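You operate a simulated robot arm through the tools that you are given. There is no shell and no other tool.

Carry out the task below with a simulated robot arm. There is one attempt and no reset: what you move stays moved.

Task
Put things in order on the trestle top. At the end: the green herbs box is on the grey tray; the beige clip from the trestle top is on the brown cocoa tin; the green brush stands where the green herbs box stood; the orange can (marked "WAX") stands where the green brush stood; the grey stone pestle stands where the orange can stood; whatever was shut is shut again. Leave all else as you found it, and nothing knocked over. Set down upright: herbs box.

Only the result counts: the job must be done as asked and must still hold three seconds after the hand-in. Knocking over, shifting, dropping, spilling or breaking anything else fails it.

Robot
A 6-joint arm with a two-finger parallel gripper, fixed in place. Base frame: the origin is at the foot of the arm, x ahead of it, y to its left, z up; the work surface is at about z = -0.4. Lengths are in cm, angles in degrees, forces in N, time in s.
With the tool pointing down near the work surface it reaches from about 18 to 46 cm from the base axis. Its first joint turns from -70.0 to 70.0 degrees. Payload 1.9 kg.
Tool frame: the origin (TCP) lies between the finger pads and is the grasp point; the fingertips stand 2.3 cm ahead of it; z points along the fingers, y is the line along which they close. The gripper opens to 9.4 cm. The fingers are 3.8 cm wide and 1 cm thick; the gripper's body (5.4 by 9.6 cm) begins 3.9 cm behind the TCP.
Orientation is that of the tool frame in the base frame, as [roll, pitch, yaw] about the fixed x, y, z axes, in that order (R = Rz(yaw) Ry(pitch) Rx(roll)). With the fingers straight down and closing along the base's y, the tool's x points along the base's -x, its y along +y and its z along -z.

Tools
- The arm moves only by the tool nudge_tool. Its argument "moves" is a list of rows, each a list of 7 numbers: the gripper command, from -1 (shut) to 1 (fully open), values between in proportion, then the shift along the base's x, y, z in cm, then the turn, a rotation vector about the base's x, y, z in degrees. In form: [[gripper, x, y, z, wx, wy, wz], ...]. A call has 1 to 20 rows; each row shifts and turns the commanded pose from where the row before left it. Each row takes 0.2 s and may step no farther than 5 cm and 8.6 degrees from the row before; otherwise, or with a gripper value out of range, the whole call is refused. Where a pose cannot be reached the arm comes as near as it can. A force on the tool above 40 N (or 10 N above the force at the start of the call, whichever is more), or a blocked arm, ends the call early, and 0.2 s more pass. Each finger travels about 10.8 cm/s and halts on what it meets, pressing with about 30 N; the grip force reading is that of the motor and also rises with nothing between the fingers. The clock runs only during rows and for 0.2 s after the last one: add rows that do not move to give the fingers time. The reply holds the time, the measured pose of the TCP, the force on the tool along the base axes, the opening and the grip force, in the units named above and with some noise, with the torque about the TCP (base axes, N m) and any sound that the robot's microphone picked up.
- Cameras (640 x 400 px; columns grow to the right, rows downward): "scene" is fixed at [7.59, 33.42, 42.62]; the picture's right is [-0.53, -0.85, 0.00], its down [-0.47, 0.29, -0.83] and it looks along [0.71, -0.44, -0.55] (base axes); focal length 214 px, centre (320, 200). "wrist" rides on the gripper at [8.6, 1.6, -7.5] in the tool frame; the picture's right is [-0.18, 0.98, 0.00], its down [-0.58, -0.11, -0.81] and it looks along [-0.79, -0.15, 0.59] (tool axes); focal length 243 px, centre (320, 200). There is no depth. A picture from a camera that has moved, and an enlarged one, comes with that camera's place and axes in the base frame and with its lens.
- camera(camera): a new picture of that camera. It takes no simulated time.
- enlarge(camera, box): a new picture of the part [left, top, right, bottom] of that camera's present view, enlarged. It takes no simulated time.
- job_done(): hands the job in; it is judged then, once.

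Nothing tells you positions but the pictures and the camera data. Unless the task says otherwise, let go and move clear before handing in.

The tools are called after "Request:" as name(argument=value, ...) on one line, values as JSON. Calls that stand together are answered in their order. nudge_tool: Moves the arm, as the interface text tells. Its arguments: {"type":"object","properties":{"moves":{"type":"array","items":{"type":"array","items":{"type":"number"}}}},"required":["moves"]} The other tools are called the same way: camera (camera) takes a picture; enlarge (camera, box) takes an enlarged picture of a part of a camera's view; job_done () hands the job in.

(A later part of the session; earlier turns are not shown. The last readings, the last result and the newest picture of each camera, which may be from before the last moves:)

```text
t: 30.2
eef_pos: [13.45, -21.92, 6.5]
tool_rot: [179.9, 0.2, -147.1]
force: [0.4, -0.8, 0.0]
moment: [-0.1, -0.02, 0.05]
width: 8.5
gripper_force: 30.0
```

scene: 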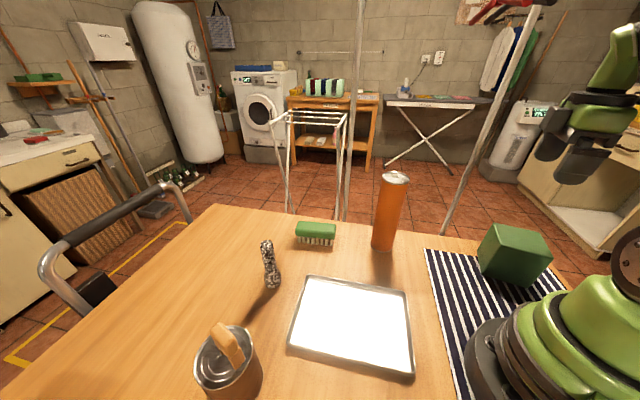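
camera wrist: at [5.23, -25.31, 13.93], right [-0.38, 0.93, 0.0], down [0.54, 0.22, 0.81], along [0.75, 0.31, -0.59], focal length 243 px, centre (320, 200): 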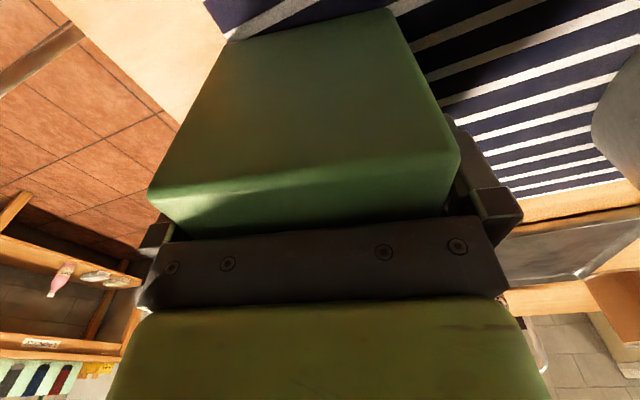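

The box is held at a width of 8.5 cm. I'll lift it straight up and check.

Request:
nudge_tool(moves=[[0.4, 0, 0, 0.5, 0, 0, 0], [0.4, 0, 0, 1, 0, 0, 0], [0.4, 0, 0, 2, 0, 0, 0], [0.4, 0, 0, 3, 0, 0, 0], [0.4, 0, 0, 3, 0, 0, 0], [0.4, 0, 0, 3, 0, 0, 0], [0.4, 0, 0, 0, 0, 0, 0]])

Request:
camera(camera="scene")

Request:
camera(camera="wrist")

```text
t: 31.8
eef_pos: [13.34, -21.74, 19.11]
tool_rot: [-179.9, 0.2, -147.0]
force: [-1.0, -0.4, -4.3]
moment: [0.02, 0.0, -0.01]
width: 8.5
gripper_force: 30.2
```

```text
taken
```

scene: 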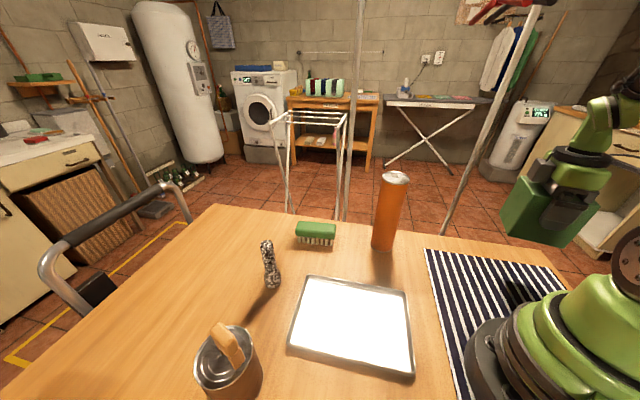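

```text
taken
camera wrist: at [5.16, -25.18, 26.49], right [-0.38, 0.92, 0.0], down [0.54, 0.22, 0.81], along [0.75, 0.31, -0.59], focal length 243 px, centre (320, 200)
```

wrist: 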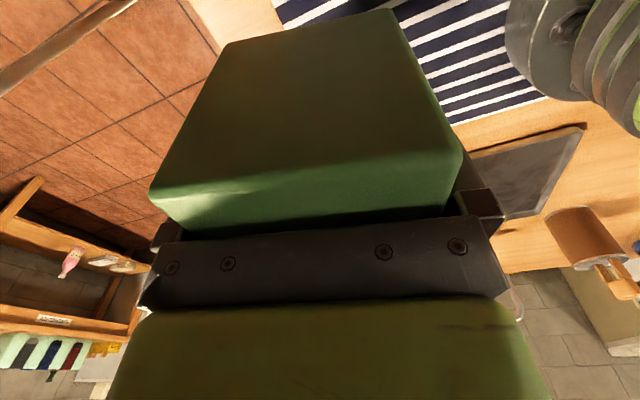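

The box is up; it weighs about 0.4 kg. I'll carry it over to the tray, keeping clear of the can.

Request:
nudge_tool(moves=[[0.4, 2.2, 2.6, 0, 0, 0, 1], [0.4, 2.2, 2.6, 0, 0, 0, 1], [0.4, 2.2, 2.6, 0, 0, 0, 1], [0.4, 0.35, 3.5, 0, 0, 0, 1], [0.4, 0.35, 3.5, 0, 0, 0, 1], [0.4, 0.35, 3.5, 0, 0, 0, 1], [0.4, 0.35, 3.5, 0, 0, 0, 1], [0.4, 0.4, 3.23, 0, 0, 0, 1], [0.4, 0.4, 3.23, 0, 0, 0, 1], [0.4, 0.4, 3.23, 0, 0, 0, 1], [0.4, 0.4, 3.23, 0, 0, 0, 1], [0.4, 0.4, 3.23, 0, 0, 0, 1], [0.4, 0, 0, 0, 0, 0, 0]])

Request:
camera(camera="scene")

Request:
camera(camera="wrist")

```text
t: 34.6
eef_pos: [23.25, 15.95, 18.67]
tool_rot: [-179.9, 0.1, -135.0]
force: [0.4, -0.1, -4.5]
moment: [-0.02, -0.05, -0.04]
width: 8.51
gripper_force: 30.2
```

```text
taken
```

scene: 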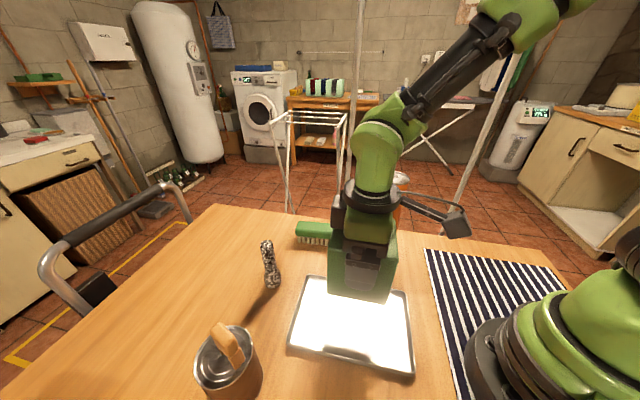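

```text
taken
camera wrist: at [16.11, 10.94, 26.2], right [-0.56, 0.83, 0.0], down [0.49, 0.33, 0.81], along [0.67, 0.46, -0.59], focal length 243 px, centre (320, 200)
```

wrist: 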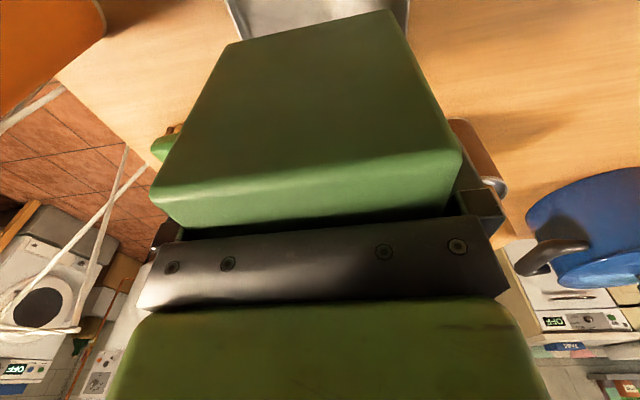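

The box is over the tray. I'll lower it and check its position before touchdown.

Request:
nudge_tool(moves=[[0.4, 0.1, 0.1, -2, 0, 0, 0], [0.4, 0.1, 0.1, -2, 0, 0, 0], [0.4, 0, 0, -2, 0, 0, 0], [0.4, 0, 0, -2, 0, 0, 0], [0.4, 0, 0, -2, 0, 0, 0], [0.4, 0, 0, 0, 0, 0, 0]])

Request:
camera(camera="scene")

Request:
camera(camera="wrist")

```text
t: 36.0
eef_pos: [23.62, 16.22, 8.84]
tool_rot: [180.0, 0.2, -135.1]
force: [0.0, -0.3, -4.2]
moment: [-0.05, -0.02, 0.03]
width: 8.51
gripper_force: 29.8
```

```text
taken
```

scene: 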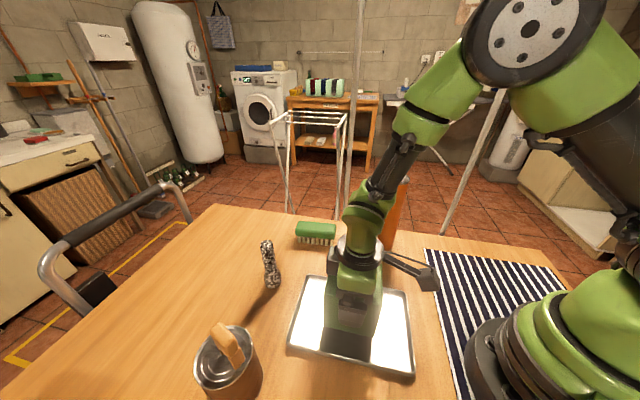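

```text
taken
camera wrist: at [16.37, 11.24, 16.32], right [-0.56, 0.83, 0.0], down [0.49, 0.33, 0.81], along [0.67, 0.46, -0.59], focal length 243 px, centre (320, 200)
```

wrist: 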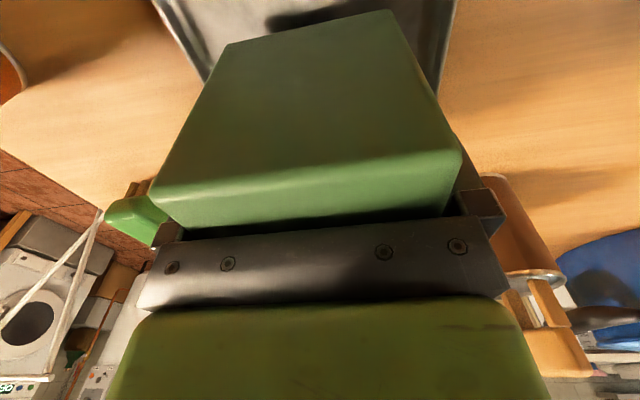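

It's centred on the tray. I'll lower slowly to touchdown.

Request:
nudge_tool(moves=[[0.4, 0, 0, -0.8, 0, 0, 0], [0.4, 0, 0, -0.8, 0, 0, 0], [0.4, 0, 0, 0, 0, 0, 0]])

Request:
nudge_tool(moves=[[0.4, 0, 0, -0.2, 0, 0, 0], [0.4, 0, 0, 0, 0, 0, 0]])

Request:
nudge_tool(moves=[[0.4, 0, 0, -0.15, 0, 0, 0], [0.4, 0, 0, 0, 0, 0, 0]])

```text
t: 36.8
eef_pos: [23.58, 16.1, 7.29]
tool_rot: [-180.0, 0.3, -135.2]
force: [-0.9, -0.3, -5.1]
moment: [-0.01, -0.01, 0.02]
width: 8.51
gripper_force: 30.1
```

```text
t: 37.4
eef_pos: [23.62, 16.31, 7.0]
tool_rot: [-180.0, 0.3, -134.9]
force: [0.5, -0.5, -4.4]
moment: [0.01, 0.0, -0.01]
width: 8.49
gripper_force: 30.0
```

```text
t: 38.0
eef_pos: [23.52, 16.16, 6.89]
tool_rot: [-180.0, 0.2, -135.0]
force: [0.1, -0.4, -4.9]
moment: [-0.02, 0.03, -0.01]
width: 8.5
gripper_force: 29.6
```

Request:
nudge_tool(moves=[[0.4, 0, 0, -0.15, 0, 0, 0], [0.4, 0, 0, 0, 0, 0, 0]])

Request:
nudge_tool(moves=[[0.4, 0, 0, -0.1, 0, 0, 0], [0.4, 0, 0, 0, 0, 0, 0]])

Request:
enlarge(camera="scene", box=[270, 220, 450, 400])

```text
t: 38.6
eef_pos: [23.58, 16.15, 6.72]
tool_rot: [-179.9, 0.2, -135.0]
force: [0.1, -0.6, -4.9]
moment: [-0.01, 0.01, 0.02]
width: 8.49
gripper_force: 30.5
```

```text
t: 39.2
eef_pos: [23.56, 16.17, 6.77]
tool_rot: [180.0, 0.2, -135.0]
force: [0.1, 0.0, -3.8]
moment: [-0.05, 0.02, -0.01]
width: 8.49
gripper_force: 30.4
```

```text
2.22 times, centred on (360, 310) of scene
camera zoom: at [7.59, 33.42, 42.62], right [-0.53, -0.85, 0.0], down [-0.47, 0.29, -0.83], along [0.71, -0.44, -0.55], focal length 477 px, centre (231, -44)
```

zoom: 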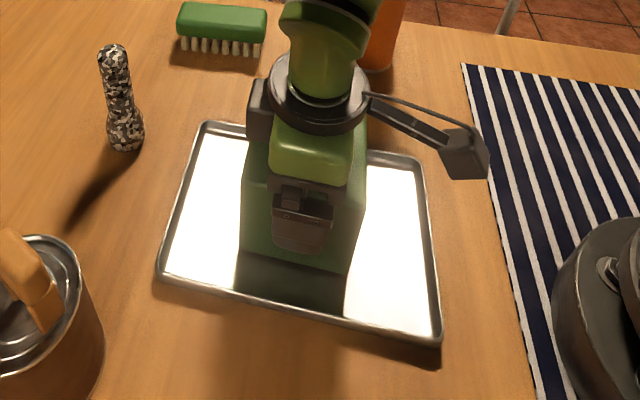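

Request:
nudge_tool(moves=[[0.4, 0, 0, -0.1, 0, 0, 0], [0.4, 0, 0, 0, 0, 0, 0]])

Request:
nudge_tool(moves=[[0.4, 0, 0, -0.1, 0, 0, 0], [0.4, 0, 0, 0, 0, 0, 0]])

Request:
nudge_tool(moves=[[0.4, 0, 0, -0.1, 0, 0, 0], [0.4, 0, 0, 0, 0, 0, 0]])

```text
t: 39.8
eef_pos: [23.7, 16.24, 6.62]
tool_rot: [180.0, 0.2, -135.0]
force: [-0.6, -0.3, -5.0]
moment: [0.01, -0.04, 0.02]
width: 8.49
gripper_force: 30.0
```

```text
t: 40.4
eef_pos: [23.57, 16.23, 6.39]
tool_rot: [180.0, 0.2, -135.1]
force: [-1.5, -2.9, 5.1]
moment: [-0.04, 0.2, 0.02]
width: 8.5
gripper_force: 30.3
```

```text
t: 41.0
eef_pos: [23.65, 16.24, 6.4]
tool_rot: [-179.9, 0.3, -135.0]
force: [-6.9, 0.6, 31.6]
moment: [0.11, 0.49, 0.09]
width: 8.47
gripper_force: 29.7
```

The box is resting on the tray. I'll relieve the pressure and open.

Request:
nudge_tool(moves=[[0.4, 0, 0, 0.12, 0, 0, 0], [0.4, 0, 0, 0, 0, 0, 0]])

Request:
nudge_tool(moves=[[1, 0, 0, 0, 0, 0, 0], [1, 0, 0, 0, 0, 0, 0], [1, 0, 0, 0, 0, 0, 0]])

Request:
nudge_tool(moves=[[1, 0, 0, 1, 0, 0, 0], [1, 0, 0, 2, 0, 0, 0], [1, 0, 0, 3, 0, 0, 0], [1, 0, 0, 4, 0, 0, 0], [1, 0, 0, 4, 0, 0, 0], [1, 0, 0, 0, 0, 0, 0]])

Request:
camera(camera="wrist")

Request:
enlarge(camera="scene", box=[270, 220, 450, 400])

```text
t: 41.6
eef_pos: [23.53, 16.09, 6.4]
tool_rot: [-179.9, 0.1, -135.0]
force: [-0.2, -0.4, -3.7]
moment: [0.0, 0.03, -0.01]
width: 8.49
gripper_force: 30.1
```

```text
t: 42.4
eef_pos: [23.58, 16.07, 6.48]
tool_rot: [180.0, 0.2, -135.0]
force: [-0.7, 0.7, -0.9]
moment: [-0.04, 0.0, -0.02]
width: 9.39
gripper_force: 0.0
```

```text
t: 43.8
eef_pos: [23.42, 16.06, 20.55]
tool_rot: [-179.9, 0.1, -134.9]
force: [-0.9, 0.5, 0.0]
moment: [0.0, 0.02, 0.0]
width: 9.43
gripper_force: 0.1
```

```text
taken
camera wrist: at [16.22, 11.01, 28.04], right [-0.56, 0.83, 0.0], down [0.49, 0.33, 0.81], along [0.67, 0.46, -0.59], focal length 243 px, centre (320, 200)
```

wrist: 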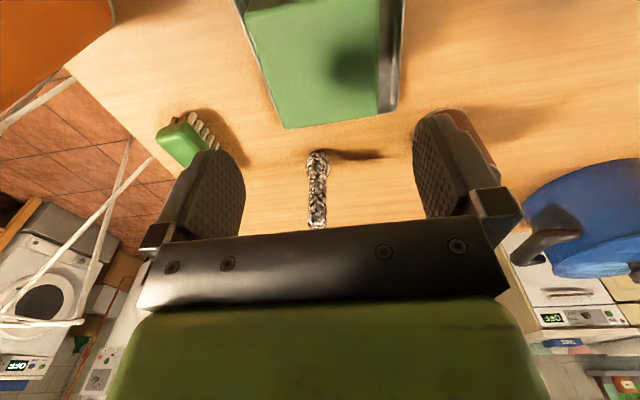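

```text
2.22 times, centred on (360, 310) of scene
camera zoom: at [7.59, 33.42, 42.62], right [-0.53, -0.85, 0.0], down [-0.47, 0.29, -0.83], along [0.71, -0.44, -0.55], focal length 477 px, centre (231, -44)
```

zoom: 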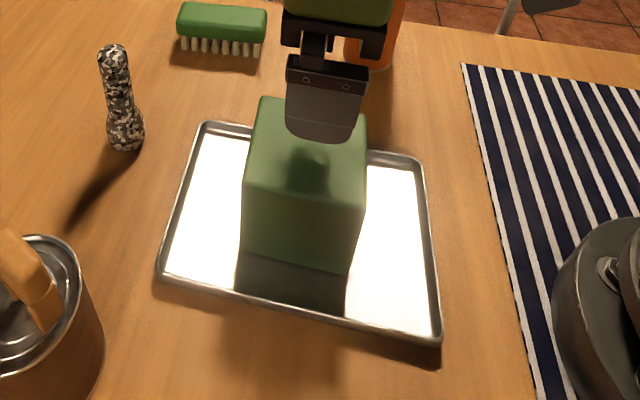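

The box is upright on the tray and the tray hasn't moved. Next is the brush, so I'll move out towards it with the fingers set across its short side.

Request:
nudge_tool(moves=[[1, 3.7, -0.8, -0.5, 0, 0, 1], [1, 3.7, -0.8, -1.2, 0, 0, 1], [1, 3.7, -0.8, -1.2, 0, 0, 1], [1, 3.7, -0.8, -1.2, 0, 0, 1], [1, 3.7, -0.8, -1.2, 0, 0, 1], [1, 0, 0, 0, 0, 0, 0]])

Request:
camera(camera="wrist")

Request:
enlarge(camera="wrist", box=[200, 0, 440, 150])

```text
t: 45.2
eef_pos: [42.11, 12.19, 15.17]
tool_rot: [180.0, 0.2, -130.0]
force: [0.2, -0.1, 0.0]
moment: [0.02, 0.06, 0.0]
width: 9.4
gripper_force: 0.0
```

```text
taken
camera wrist: at [35.4, 6.6, 22.67], right [-0.63, 0.77, 0.0], down [0.46, 0.37, 0.81], along [0.62, 0.51, -0.59], focal length 243 px, centre (320, 200)
```

wrist: 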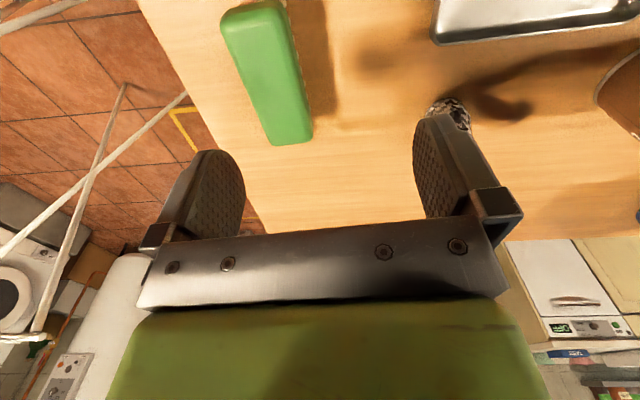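

```text
2.67 times, centred on (320, 75) of wrist
camera zoom: at [35.4, 6.6, 22.67], right [-0.63, 0.77, 0.0], down [0.46, 0.37, 0.81], along [0.62, 0.51, -0.59], focal length 647 px, centre (320, 533)
```

zoom: 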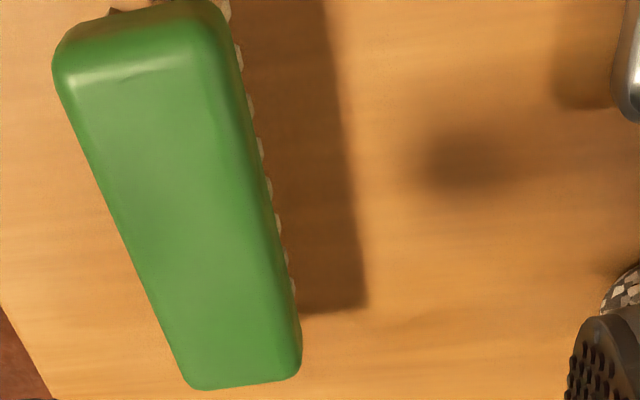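

The brush is 10.3 × 3.9 cm with its centre near (46.05,10.7), which is slightly beyond the nominal reach. I'll test the reach above it.

Request:
nudge_tool(moves=[[0.6, 2, -0.7, -2, 0, 0, 0], [0.4, 1.9, -0.75, -2, 0, 0, 0], [0.4, 0, 0, 0, 0, 0, 0], [0.4, 0, 0, 0, 0, 0, 0]])

Request:
camera(camera="wrist")

```text
t: 46.2
eef_pos: [45.04, 10.73, 11.23]
tool_rot: [-180.0, 0.2, -130.1]
force: [0.2, -0.6, -0.4]
moment: [0.01, 0.02, 0.01]
width: 6.57
gripper_force: 0.0
out of reach, approached as far as the arm can: row 2
```

```text
taken
camera wrist: at [38.25, 5.14, 18.67], right [-0.63, 0.77, 0.0], down [0.46, 0.37, 0.81], along [0.63, 0.51, -0.59], focal length 243 px, centre (320, 200)
```

wrist: 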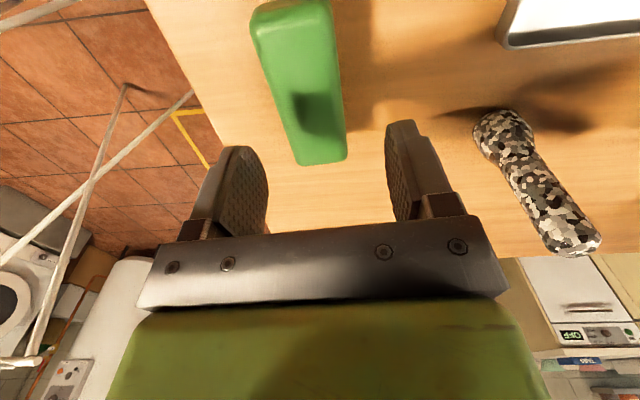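

A vertical tool falls about 1 cm short here. I'll tilt the tool outward about the closing axis so it can reach the brush.

Request:
nudge_tool(moves=[[0.4, 0, 0, 0, 6.13, -5.14, 0], [0.4, 0, 0, 0, 6.13, -5.14, 0], [0.4, 0, 0, 0, 0, 0, 0], [0.4, 0, 0, 0, 0, 0, 0]])

Request:
camera(camera="wrist")

```text
t: 47.2
eef_pos: [48.46, 11.32, 11.07]
tool_rot: [179.9, 16.1, -130.1]
force: [-0.3, 0.5, 0.7]
moment: [-0.03, -0.03, -0.03]
width: 6.58
gripper_force: 0.1
out of reach, approached as far as the arm can: row 1, 2
```

```text
taken
camera wrist: at [40.52, 4.43, 15.96], right [-0.64, 0.77, 0.05], down [0.3, 0.19, 0.94], along [0.71, 0.61, -0.35], focal length 243 px, centre (320, 200)
```

wrist: 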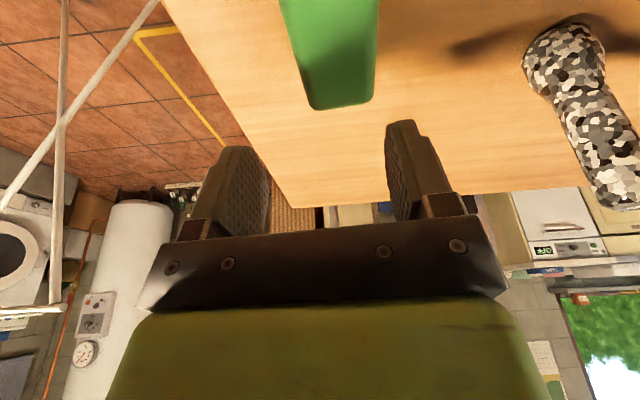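

The arm overshot outward while tilting, but it's still safely above the table. I'll bring it back over the brush with the tilt held.

Request:
nudge_tool(moves=[[0.4, -1.2, -0.3, 0, 0, 0, 0], [0.4, -1.2, -0.3, 0, 0, 0, 0], [0.4, 0, 0, 0, 0, 0, 0]])

Request:
camera(camera="wrist")

Request:
camera(camera="scene")

```text
t: 48.0
eef_pos: [45.94, 10.74, 11.39]
tool_rot: [180.0, 16.3, -130.1]
force: [0.2, 0.1, -0.1]
moment: [0.03, 0.0, 0.0]
width: 6.6
gripper_force: 0.1
out of reach, approached as far as the arm can: row 1
```

```text
taken
camera wrist: at [38.14, 3.8, 16.04], right [-0.64, 0.77, 0.05], down [0.3, 0.18, 0.94], along [0.71, 0.61, -0.35], focal length 243 px, centre (320, 200)
```

wrist: 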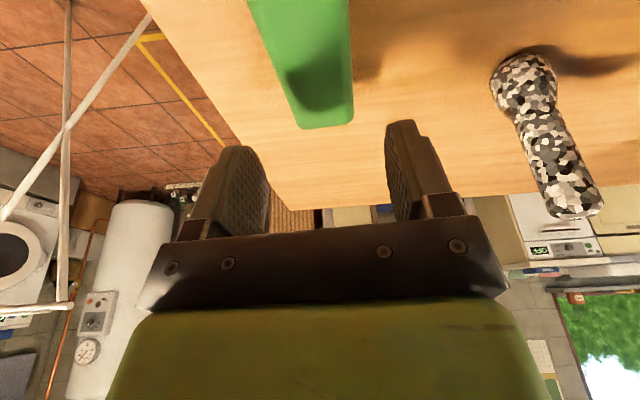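

```text
taken
```

scene: 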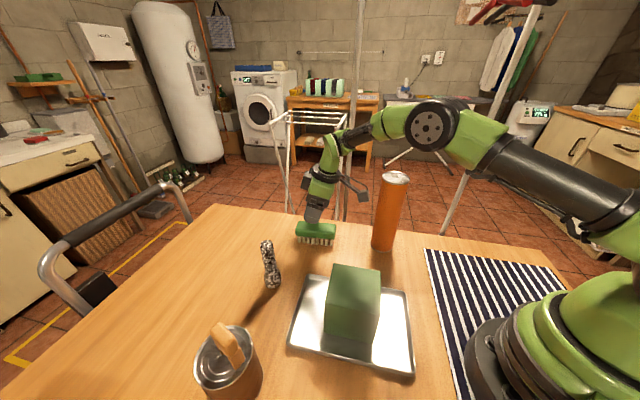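

The tilted pose is over the brush at (45.94,10.74). I'll descend, checking on the way.

Request:
nudge_tool(moves=[[0.4, 0.05, 0, -1.5, 0, 0, 0], [0.4, 0.05, 0, -1.5, 0, 0, 0], [0.4, 0, 0, -1.5, 0, 0, 0], [0.4, 0, 0, 0, 0, 0, 0]])

Request:
camera(camera="wrist")

Request:
enlarge(camera="scene", box=[260, 150, 420, 270])

```text
t: 49.0
eef_pos: [46.14, 10.69, 6.59]
tool_rot: [180.0, 16.2, -130.1]
force: [-0.4, 0.3, 0.6]
moment: [-0.01, 0.04, -0.01]
width: 6.58
gripper_force: 0.1
```

```text
taken
camera wrist: at [38.27, 3.77, 11.37], right [-0.64, 0.77, 0.05], down [0.3, 0.19, 0.94], along [0.71, 0.61, -0.35], focal length 243 px, centre (320, 200)
```

wrist: 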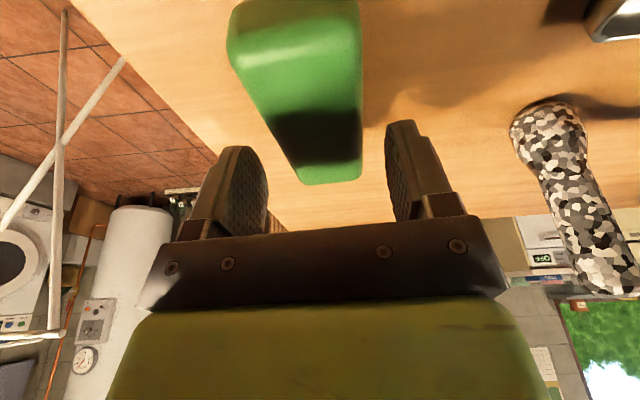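

```text
3.33 times, centred on (340, 210) of scene
camera zoom: at [7.59, 33.42, 42.62], right [-0.53, -0.85, 0.0], down [-0.47, 0.29, -0.83], along [0.71, -0.44, -0.55], focal length 715 px, centre (253, 167)
```

zoom: 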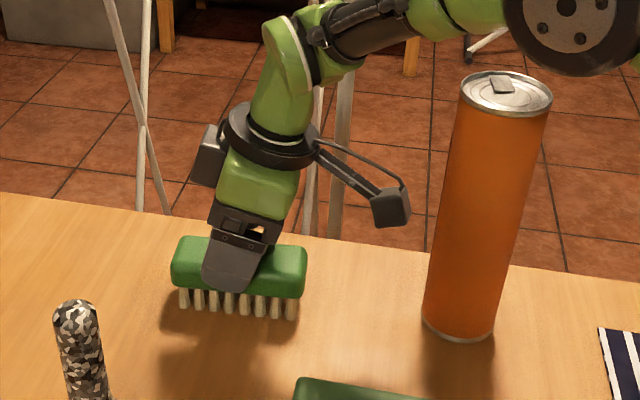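

The fingers straddle the brush evenly. I'll go down to the grasp height and close.

Request:
nudge_tool(moves=[[0.4, 0, 0, -1.2, 0, 0, 0], [0.4, 0, 0, -1.2, 0, 0, 0], [0.4, 0, 0, -1.1, 0, 0, 0], [0.4, 0, 0, 0, 0, 0, 0]])

Request:
enlarge(camera="scene", box=[260, 150, 420, 270])

Request:
camera(camera="wrist")

```text
t: 50.0
eef_pos: [46.07, 10.73, 3.18]
tool_rot: [-179.9, 16.1, -130.0]
force: [-0.5, -0.2, -0.7]
moment: [0.01, 0.0, -0.01]
width: 6.59
gripper_force: 0.1
```

```text
3.33 times, centred on (340, 210) of scene
camera zoom: at [7.59, 33.42, 42.62], right [-0.53, -0.85, 0.0], down [-0.47, 0.29, -0.83], along [0.71, -0.44, -0.55], focal length 715 px, centre (253, 167)
```

zoom: 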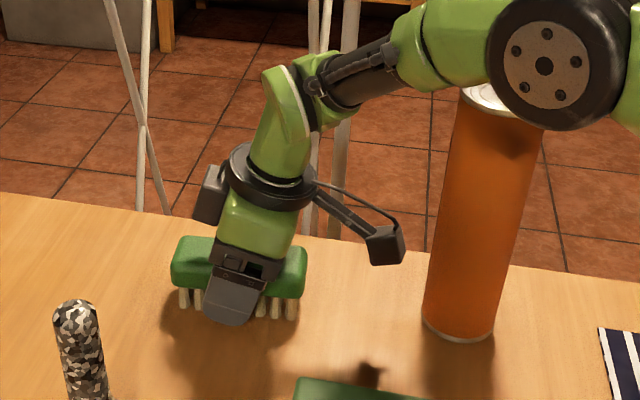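

```text
taken
camera wrist: at [38.2, 3.83, 7.88], right [-0.64, 0.77, 0.05], down [0.3, 0.19, 0.94], along [0.71, 0.61, -0.35], focal length 243 px, centre (320, 200)
```

wrist: 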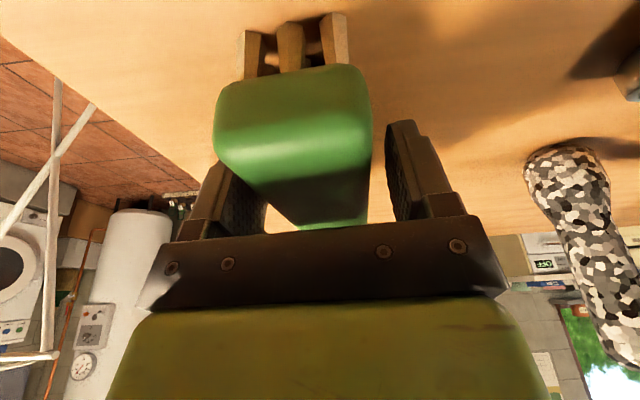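

The pads line up with the brush body. Closing now.

Request:
nudge_tool(moves=[[0.1, 0, 0, 0, 0, 0, 0], [-0.1, 0, 0, 0, 0, 0, 0], [-0.3, 0, 0, 0, 0, 0, 0], [-0.4, 0, 0, 0, 0, 0, 0], [-0.4, 0, 0, 0, 0, 0, 0]])

Request:
enlarge(camera="scene", box=[260, 150, 420, 270])

```text
t: 51.2
eef_pos: [46.19, 10.78, 3.11]
tool_rot: [-180.0, 16.1, -130.0]
force: [-0.7, 0.0, 0.1]
moment: [0.02, 0.03, 0.01]
width: 4.42
gripper_force: 29.8
```

```text
3.33 times, centred on (340, 210) of scene
camera zoom: at [7.59, 33.42, 42.62], right [-0.53, -0.85, 0.0], down [-0.47, 0.29, -0.83], along [0.71, -0.44, -0.55], focal length 715 px, centre (253, 167)
```

zoom: 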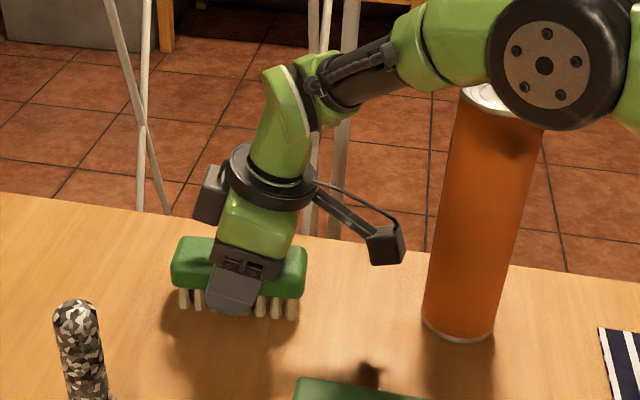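

The brush is gripped at 4.4 cm. I'll lift it and bring it inward, well clear of the can and the box.

Request:
nudge_tool(moves=[[-0.5, 0, 0, 0.5, 0, 0, 0], [-0.5, 0, 0, 1.5, 0, 0, 0], [-0.5, 0, 0, 2.5, 0, 0, 0], [-0.5, -0.5, 0, 3, 0, 0, 0], [-0.5, -2, 0.5, 3, 0, 0, 0], [-0.5, -3, 0.5, 2.5, 0, 0, 0], [-0.5, -3, 0.5, 2, 0, 0, 0], [-0.5, -3, 0, 2, 0, 0, 0], [-0.5, 0, 0, 0, 0, 0, 0]])

Request:
camera(camera="scene")

Request:
camera(camera="wrist")

```text
t: 53.2
eef_pos: [34.53, 12.46, 20.42]
tool_rot: [-179.9, 16.2, -130.1]
force: [0.5, 0.6, -0.8]
moment: [-0.03, 0.0, 0.0]
width: 4.47
gripper_force: 29.7
```

```text
taken
```

scene: 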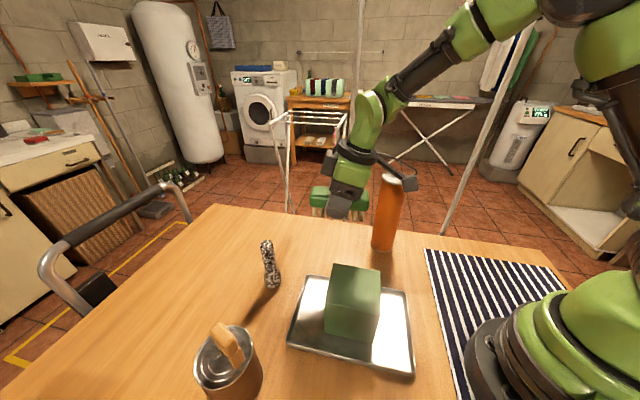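

```text
taken
camera wrist: at [26.68, 5.42, 25.17], right [-0.64, 0.77, 0.05], down [0.3, 0.19, 0.94], along [0.71, 0.61, -0.35], focal length 243 px, centre (320, 200)
```

wrist: 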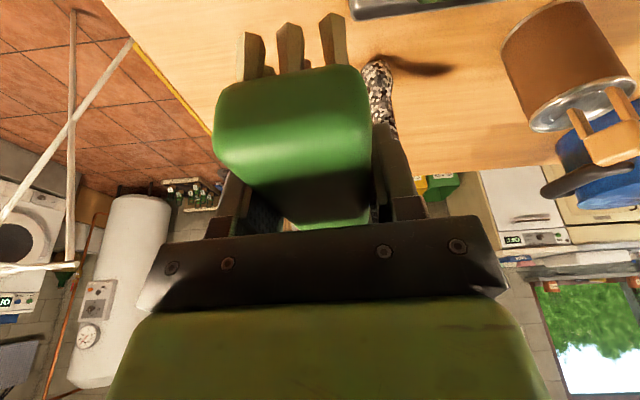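

The brush is held level. Next I'll swing it round to the old herbs box spot, rotating as I go.

Request:
nudge_tool(moves=[[-0.5, -2.83, -1.5, 0.3, 0, 0, -8.2], [-0.5, -2.83, -1.5, 0.3, 0, 0, -8.2], [-0.5, -2.83, -1.5, 0, 0, 0, -8.2], [-0.5, -1, -3.5, 0, 0, 0, -8.2], [-0.5, -1, -3.5, 0, 0, 0, -8.2], [-0.5, -1, -3.5, 0, 0, 0, -8.2], [-0.5, -1, -3.5, 0, 0, 0, -8.2], [-0.5, -1.68, -3.18, 0, 0, 0, -8.2], [-0.5, -1.68, -3.18, 0, 0, 0, -8.2], [-0.5, -1.68, -3.18, 0, 0, 0, -8.2], [-0.5, -1.68, -3.18, 0, 0, 0, -8.2], [-0.5, -1.68, -3.18, 0, 0, 0, -8.2], [-0.5, 0, 0, 0, 0, 0, -8.6], [-0.5, 0, 0, 0, 0, 0, 0]])

Request:
camera(camera="scene")

Request:
camera(camera="wrist")

```text
t: 56.2
eef_pos: [13.62, -22.11, 20.85]
tool_rot: [-180.0, 16.2, 122.8]
force: [-0.4, -0.7, -0.6]
moment: [0.01, 0.04, -0.01]
width: 4.44
gripper_force: 29.9
```

```text
taken
```

scene: 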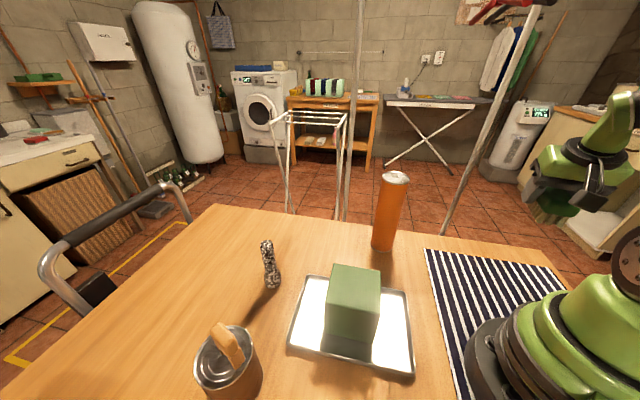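

```text
taken
camera wrist: at [9.38, -12.54, 25.59], right [0.92, 0.39, 0.05], down [0.09, -0.34, 0.94], along [0.38, -0.86, -0.35], focal length 243 px, centre (320, 200)
```

wrist: 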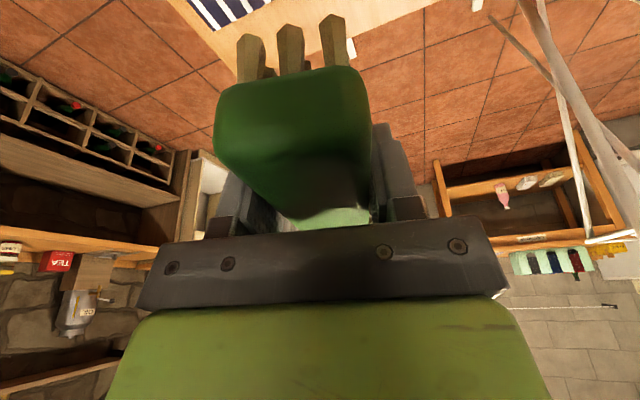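

The brush is over the old box spot. I'll lower it now.

Request:
nudge_tool(moves=[[-0.5, 0, 0.15, -3, 0, 0, 0], [-0.5, 0, 0, -3, 0, 0, 0], [-0.5, 0, 0, -3, 0, 0, 0], [-0.5, 0, 0, -3, 0, 0, 0], [-0.5, 0, 0, -3, 0, 0, 0], [-0.5, 0, 0, -1.6, 0, 0, 0], [-0.5, 0, 0, 0, 0, 0, 0]])

Request:
enlarge(camera="scene", box=[440, 180, 620, 320])

Request:
camera(camera="wrist")

```text
t: 57.8
eef_pos: [13.64, -22.01, 4.13]
tool_rot: [180.0, 16.3, 123.0]
force: [0.5, 0.3, -1.1]
moment: [0.02, 0.03, -0.04]
width: 4.45
gripper_force: 29.6
```

```text
2.86 times, centred on (530, 250) of scene
camera zoom: at [7.59, 33.42, 42.62], right [-0.53, -0.85, 0.0], down [-0.47, 0.29, -0.83], along [0.71, -0.44, -0.55], focal length 613 px, centre (-280, 57)
```

zoom: 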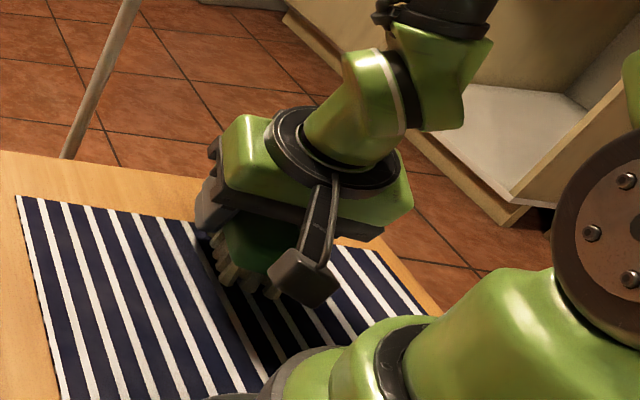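

```text
taken
camera wrist: at [9.41, -12.41, 8.94], right [0.92, 0.39, 0.05], down [0.09, -0.34, 0.94], along [0.38, -0.86, -0.35], focal length 243 px, centre (320, 200)
```

wrist: 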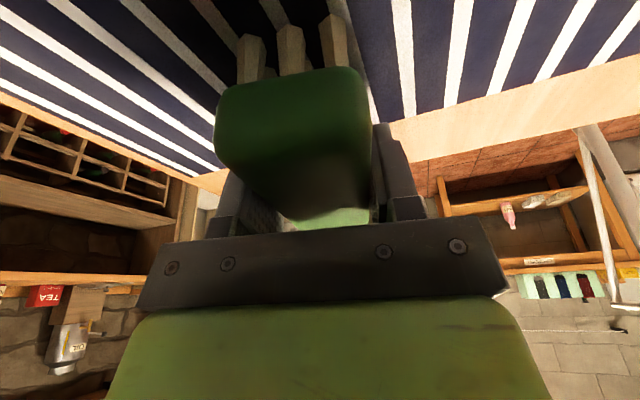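

Now small steps down until it touches.

Request:
nudge_tool(moves=[[-0.5, 0, 0.05, -0.3, 0, 0, 0], [-0.5, 0, 0, -0.3, 0, 0, 0], [-0.5, 0, 0, 0, 0, 0, 0]])

Request:
nudge_tool(moves=[[-0.5, 0, 0, -0.15, 0, 0, 0], [-0.5, 0, 0, 0, 0, 0, 0]])

Request:
nudge_tool(moves=[[-0.5, 0, 0, -0.1, 0, 0, 0], [-0.5, 0, 0, 0, 0, 0, 0]])

```text
t: 58.6
eef_pos: [13.64, -21.87, 3.64]
tool_rot: [180.0, 16.2, 122.9]
force: [0.3, -0.3, -1.6]
moment: [0.04, 0.02, -0.01]
width: 4.45
gripper_force: 30.5
```

```text
t: 59.2
eef_pos: [13.66, -21.89, 3.52]
tool_rot: [-180.0, 16.2, 122.9]
force: [-8.3, 2.2, 26.5]
moment: [0.17, 0.22, 0.06]
width: 4.48
gripper_force: 30.1
```

```text
t: 59.8
eef_pos: [13.65, -22.06, 3.35]
tool_rot: [-180.0, 16.1, 123.0]
force: [-1.4, 5.5, 27.0]
moment: [0.13, 0.01, -0.03]
width: 4.46
gripper_force: 29.8
```

The brush touches down at z≈3.5. I'll relieve, open, and rise.

Request:
nudge_tool(moves=[[-0.5, 0, 0, 0.15, 0, 0, 0], [-0.5, 0, 0, 0, 0, 0, 0]])

Request:
nudge_tool(moves=[[0.2, 0, 0, 0, 0, 0, 0], [0.4, 0, 0, 0, 0, 0, 0], [0.4, 0, 0, 0, 0, 0, 0]])

Request:
nudge_tool(moves=[[0.4, 0, 0, 1, 0, 0, 0], [0.4, 0, 0, 2, 0, 0, 0], [0.4, 0, 0, 3, 0, 0, 0], [0.4, 0, 0, 4, 0, 0, 0], [0.4, 0, 0, 4, 0, 0, 0], [0.4, 0, 0, 4, 0, 0, 0], [0.4, 0, 0, 0, 0, 0, 0]])

Request:
enlarge(camera="scene", box=[440, 180, 620, 320])

Request:
camera(camera="wrist")

```text
t: 60.4
eef_pos: [13.69, -21.91, 3.43]
tool_rot: [179.9, 16.1, 123.0]
force: [0.2, 0.1, -0.8]
moment: [0.0, -0.01, 0.0]
width: 4.46
gripper_force: 29.8
```

```text
t: 61.2
eef_pos: [13.61, -21.96, 3.58]
tool_rot: [-180.0, 16.1, 123.0]
force: [0.5, 0.1, 0.0]
moment: [0.0, 0.0, 0.02]
width: 6.58
gripper_force: 0.0
```

```text
t: 62.8
eef_pos: [13.58, -22.16, 21.59]
tool_rot: [179.9, 16.2, 122.9]
force: [-0.5, 0.6, 0.1]
moment: [0.01, 0.03, 0.0]
width: 6.59
gripper_force: 0.1
```

```text
2.86 times, centred on (530, 250) of scene
camera zoom: at [7.59, 33.42, 42.62], right [-0.53, -0.85, 0.0], down [-0.47, 0.29, -0.83], along [0.71, -0.44, -0.55], focal length 613 px, centre (-280, 57)
```

zoom: 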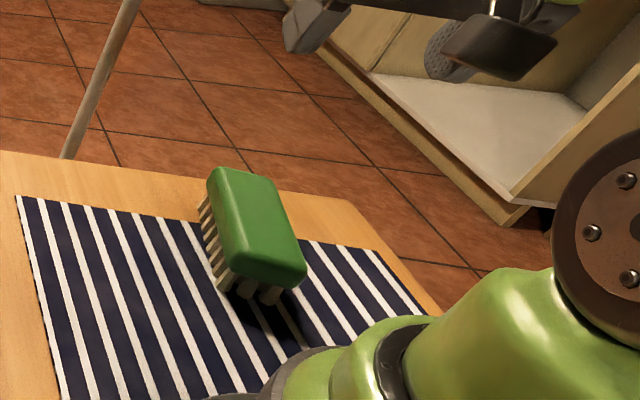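

```text
taken
camera wrist: at [9.37, -12.54, 26.36], right [0.92, 0.39, 0.05], down [0.09, -0.34, 0.94], along [0.38, -0.86, -0.35], focal length 243 px, centre (320, 200)
```

wrist: 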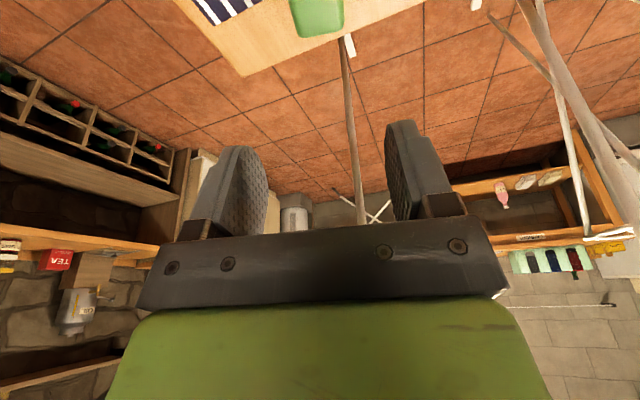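

The brush stands upright at the herbs box spot. Now the orange can: I'll go and look at it closely from the inboard side.

Request:
nudge_tool(moves=[[0.4, 1.49, 2.81, 0.8, 0, 0, 7.4], [0.4, 1.49, 2.81, 0.8, 0, 0, 7.4], [0.4, 1.49, 2.81, 0.8, 0, 0, 7.4], [0.4, 1.49, 2.81, 0.8, 0, 0, 7.4], [0.4, 1.49, 2.81, 0.5, 0, 0, 7.4], [0.4, 1.49, 2.81, 0.5, 0, 0, 7.4], [0.4, 1.49, 2.81, 0.5, 0, 0, 7.4], [0.4, 0, 0, 0, 0, 0, 0]])

Request:
camera(camera="wrist")

Request:
camera(camera="scene")

```text
t: 64.6
eef_pos: [24.29, -2.34, 26.2]
tool_rot: [-179.9, 16.3, 174.7]
force: [-0.3, -0.4, 0.2]
moment: [0.01, 0.0, -0.02]
width: 6.58
gripper_force: 0.2
```

```text
taken
camera wrist: at [14.1, 0.18, 31.03], right [0.26, 0.96, 0.05], down [0.32, -0.14, 0.94], along [0.91, -0.23, -0.35], focal length 243 px, centre (320, 200)
```

wrist: 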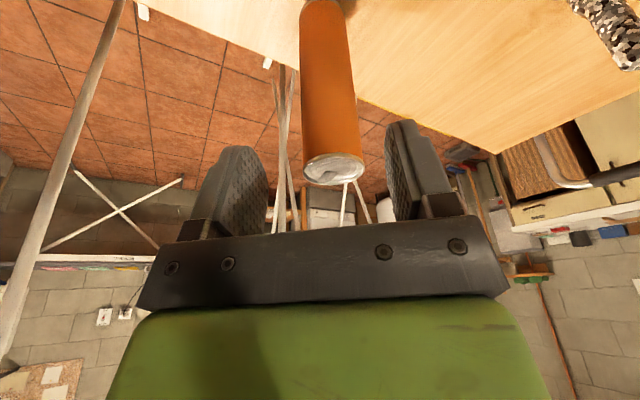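

```text
taken
```

scene: 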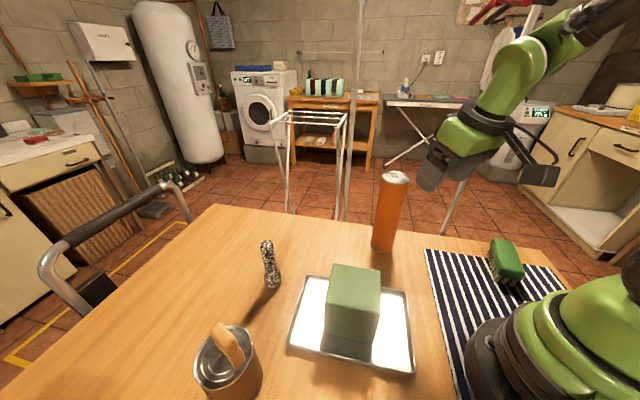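

Request:
enlarge(camera="wrist", box=[260, 0, 420, 200])

Request:
enlarge(camera="scene", box=[350, 160, 430, 260])

```text
2.00 times, centred on (340, 100) of wrist
camera zoom: at [14.1, 0.18, 31.03], right [0.26, 0.96, 0.05], down [0.32, -0.14, 0.94], along [0.91, -0.23, -0.35], focal length 485 px, centre (280, 400)
```

zoom: 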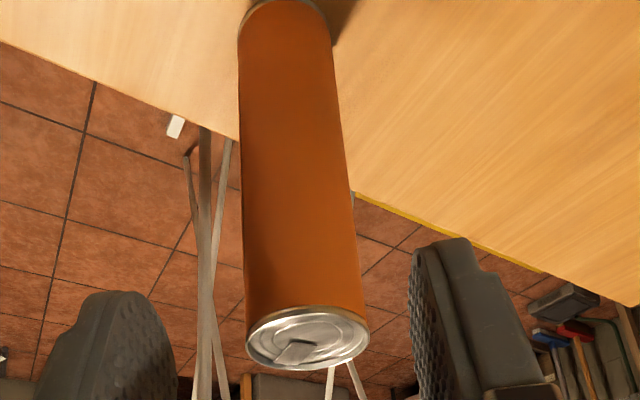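

```text
4.00 times, centred on (390, 210) of scene
camera zoom: at [7.59, 33.42, 42.62], right [-0.53, -0.85, 0.0], down [-0.47, 0.29, -0.83], along [0.71, -0.44, -0.55], focal length 858 px, centre (40, 160)
```

zoom: 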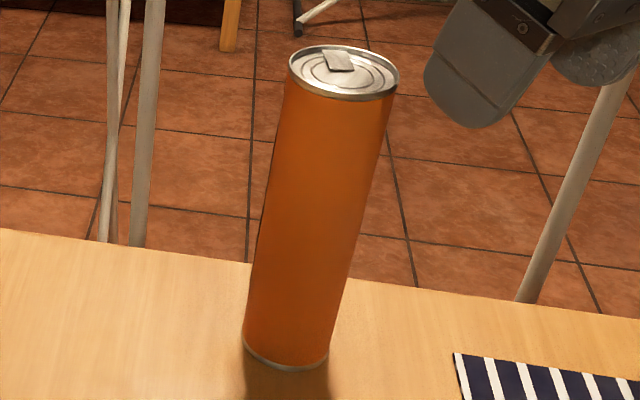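

The can is at about (34.4,-3.3), top at z≈20.5 and 6 cm in diameter. I'll move above it with the same outward tilt, then come down around the top.

Request:
nudge_tool(moves=[[1, 2.5, -0.25, 0, 0, 0, 0], [1, 2.5, -0.25, 0, 0, 0, 0], [1, 2.5, -0.25, 0, 0, 0, 0], [1, 2.5, -0.25, 0, 0, 0, 0], [1, 0, 0, 0, 0, 0, 0], [1, 0, 0, 0, 0, 0, 0]])

Request:
camera(camera="wrist")

Request:
enlarge(camera="scene", box=[330, 80, 470, 260])

```text
t: 66.0
eef_pos: [34.08, -3.33, 26.2]
tool_rot: [-179.9, 16.2, 174.8]
force: [-0.3, 0.4, 0.5]
moment: [-0.01, 0.01, 0.0]
width: 9.41
gripper_force: 0.0
```

```text
taken
camera wrist: at [23.95, -0.89, 30.97], right [0.27, 0.96, 0.05], down [0.32, -0.14, 0.94], along [0.91, -0.23, -0.35], focal length 243 px, centre (320, 200)
```

wrist: 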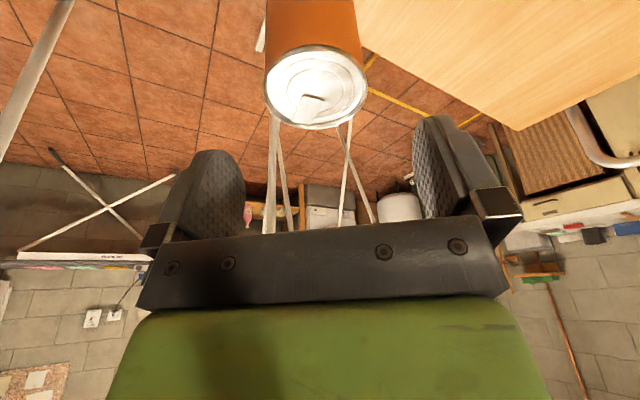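

```text
2.22 times, centred on (400, 170) of scene
camera zoom: at [7.59, 33.42, 42.62], right [-0.53, -0.85, 0.0], down [-0.47, 0.29, -0.83], along [0.71, -0.44, -0.55], focal length 477 px, centre (142, 267)
```

zoom: 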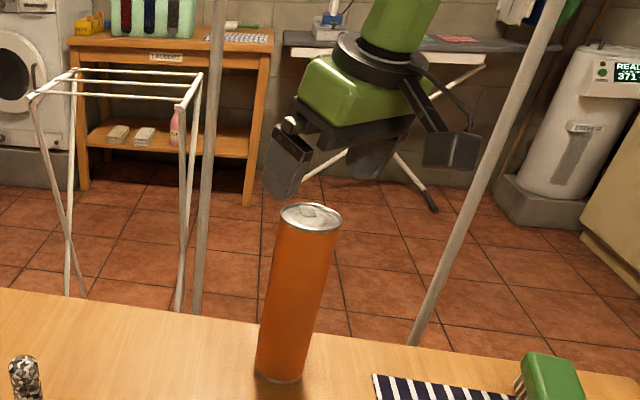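

The can is centred between the fingers. Coming down to the grasp height.

Request:
nudge_tool(moves=[[1, 0.1, 0, -1.5, 0, 0, 0], [1, 0.1, 0, -1.5, 0, 0, 0], [1, 0, 0, -1.5, 0, 0, 0], [1, 0, 0, 0, 0, 0, 0]])

Request:
camera(camera="wrist")

Request:
enlarge(camera="scene", box=[330, 80, 470, 260])

```text
t: 67.0
eef_pos: [34.4, -3.33, 21.81]
tool_rot: [180.0, 16.2, 174.8]
force: [-0.2, -0.2, 0.8]
moment: [0.03, -0.02, 0.01]
width: 9.39
gripper_force: 0.0
```

```text
taken
camera wrist: at [24.22, -0.79, 26.52], right [0.27, 0.96, 0.05], down [0.32, -0.14, 0.94], along [0.91, -0.23, -0.35], focal length 243 px, centre (320, 200)
```

wrist: 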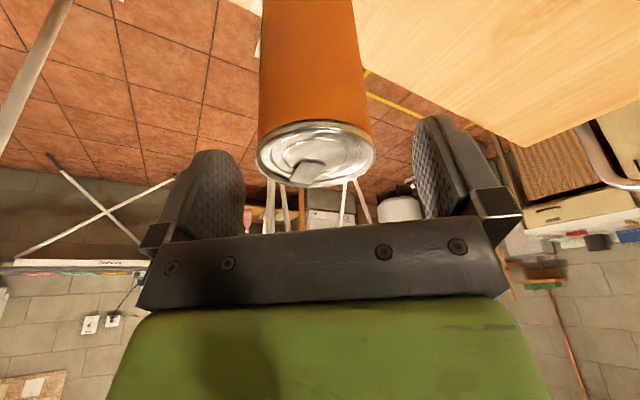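

```text
2.22 times, centred on (400, 170) of scene
camera zoom: at [7.59, 33.42, 42.62], right [-0.53, -0.85, 0.0], down [-0.47, 0.29, -0.83], along [0.71, -0.44, -0.55], focal length 477 px, centre (142, 267)
```

zoom: 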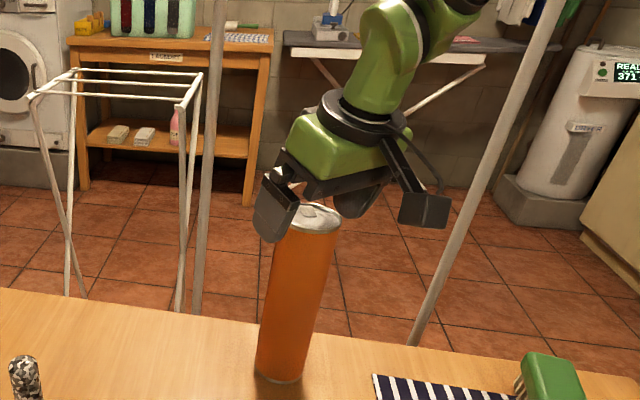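

Request:
nudge_tool(moves=[[1, 0, 0, -1.2, 0, 0, 0], [1, 0, 0, -1.2, 0, 0, 0], [1, 0, 0, -1.1, 0, 0, 0], [1, 0, 0, 0, 0, 0, 0]])

Request:
camera(camera="wrist")

Request:
enlarge(camera="scene", box=[330, 80, 470, 260])

```text
t: 68.0
eef_pos: [34.27, -3.41, 18.11]
tool_rot: [-180.0, 16.0, 174.7]
force: [-0.1, -0.4, 0.2]
moment: [0.01, -0.02, 0.0]
width: 9.39
gripper_force: 0.0
```

```text
taken
camera wrist: at [24.14, -0.78, 22.97], right [0.27, 0.96, 0.05], down [0.32, -0.14, 0.94], along [0.91, -0.23, -0.35], focal length 243 px, centre (320, 200)
```

wrist: 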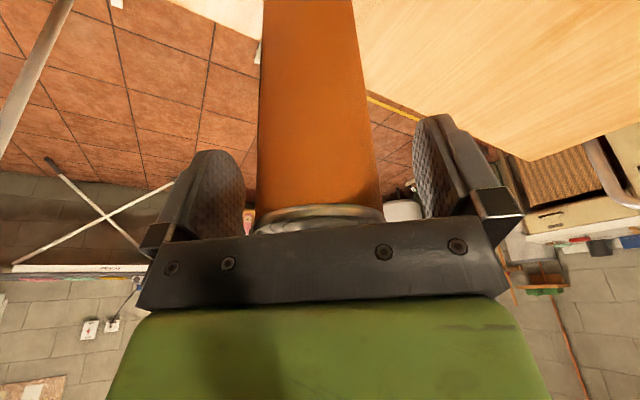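

```text
2.22 times, centred on (400, 170) of scene
camera zoom: at [7.59, 33.42, 42.62], right [-0.53, -0.85, 0.0], down [-0.47, 0.29, -0.83], along [0.71, -0.44, -0.55], focal length 477 px, centre (142, 267)
```

zoom: 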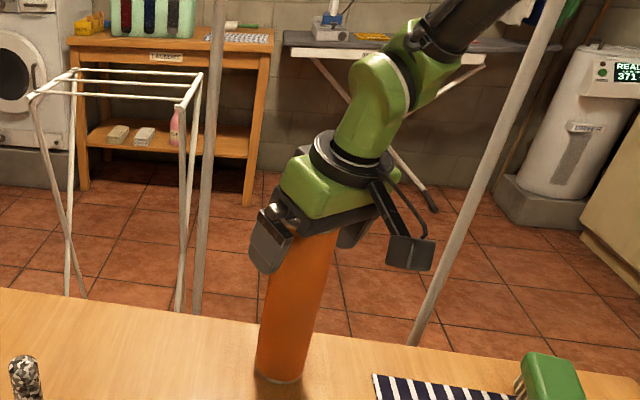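

Aligned. Closing on the can.

Request:
nudge_tool(moves=[[0.7, 0, 0, 0, 0, 0, 0], [0.5, 0, 0, 0, 0, 0, 0], [0.3, 0, 0, 0, 0, 0, 0], [0.1, 0, 0, 0, 0, 0, 0], [0, 0, 0, 0, 0, 0, 0], [0, 0, 0, 0, 0, 0, 0]])

Request:
camera(camera="wrist")

Request:
enlarge(camera="scene", box=[350, 160, 430, 260])

```text
t: 69.4
eef_pos: [34.36, -3.32, 18.23]
tool_rot: [-180.0, 16.2, 174.8]
force: [0.4, -1.6, 0.9]
moment: [-0.15, -0.07, -0.06]
width: 5.86
gripper_force: 30.1
```

```text
taken
camera wrist: at [24.15, -0.79, 22.99], right [0.27, 0.96, 0.05], down [0.32, -0.14, 0.94], along [0.91, -0.23, -0.35], focal length 243 px, centre (320, 200)
```

wrist: 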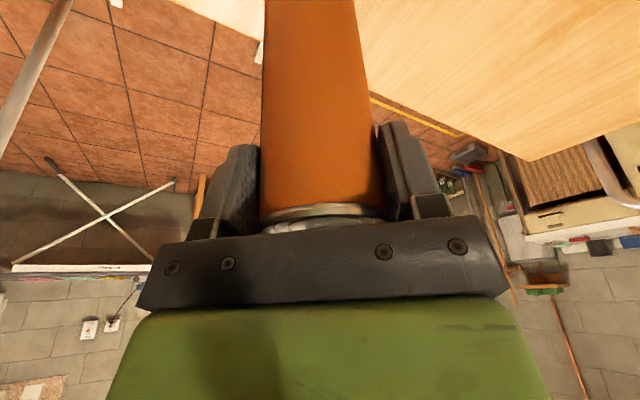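

```text
4.00 times, centred on (390, 210) of scene
camera zoom: at [7.59, 33.42, 42.62], right [-0.53, -0.85, 0.0], down [-0.47, 0.29, -0.83], along [0.71, -0.44, -0.55], focal length 858 px, centre (40, 160)
```

zoom: 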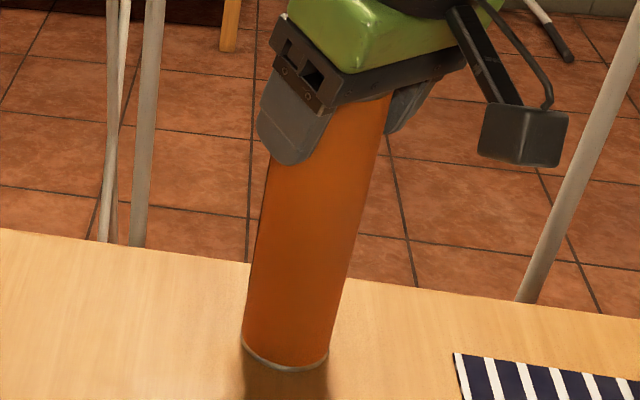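

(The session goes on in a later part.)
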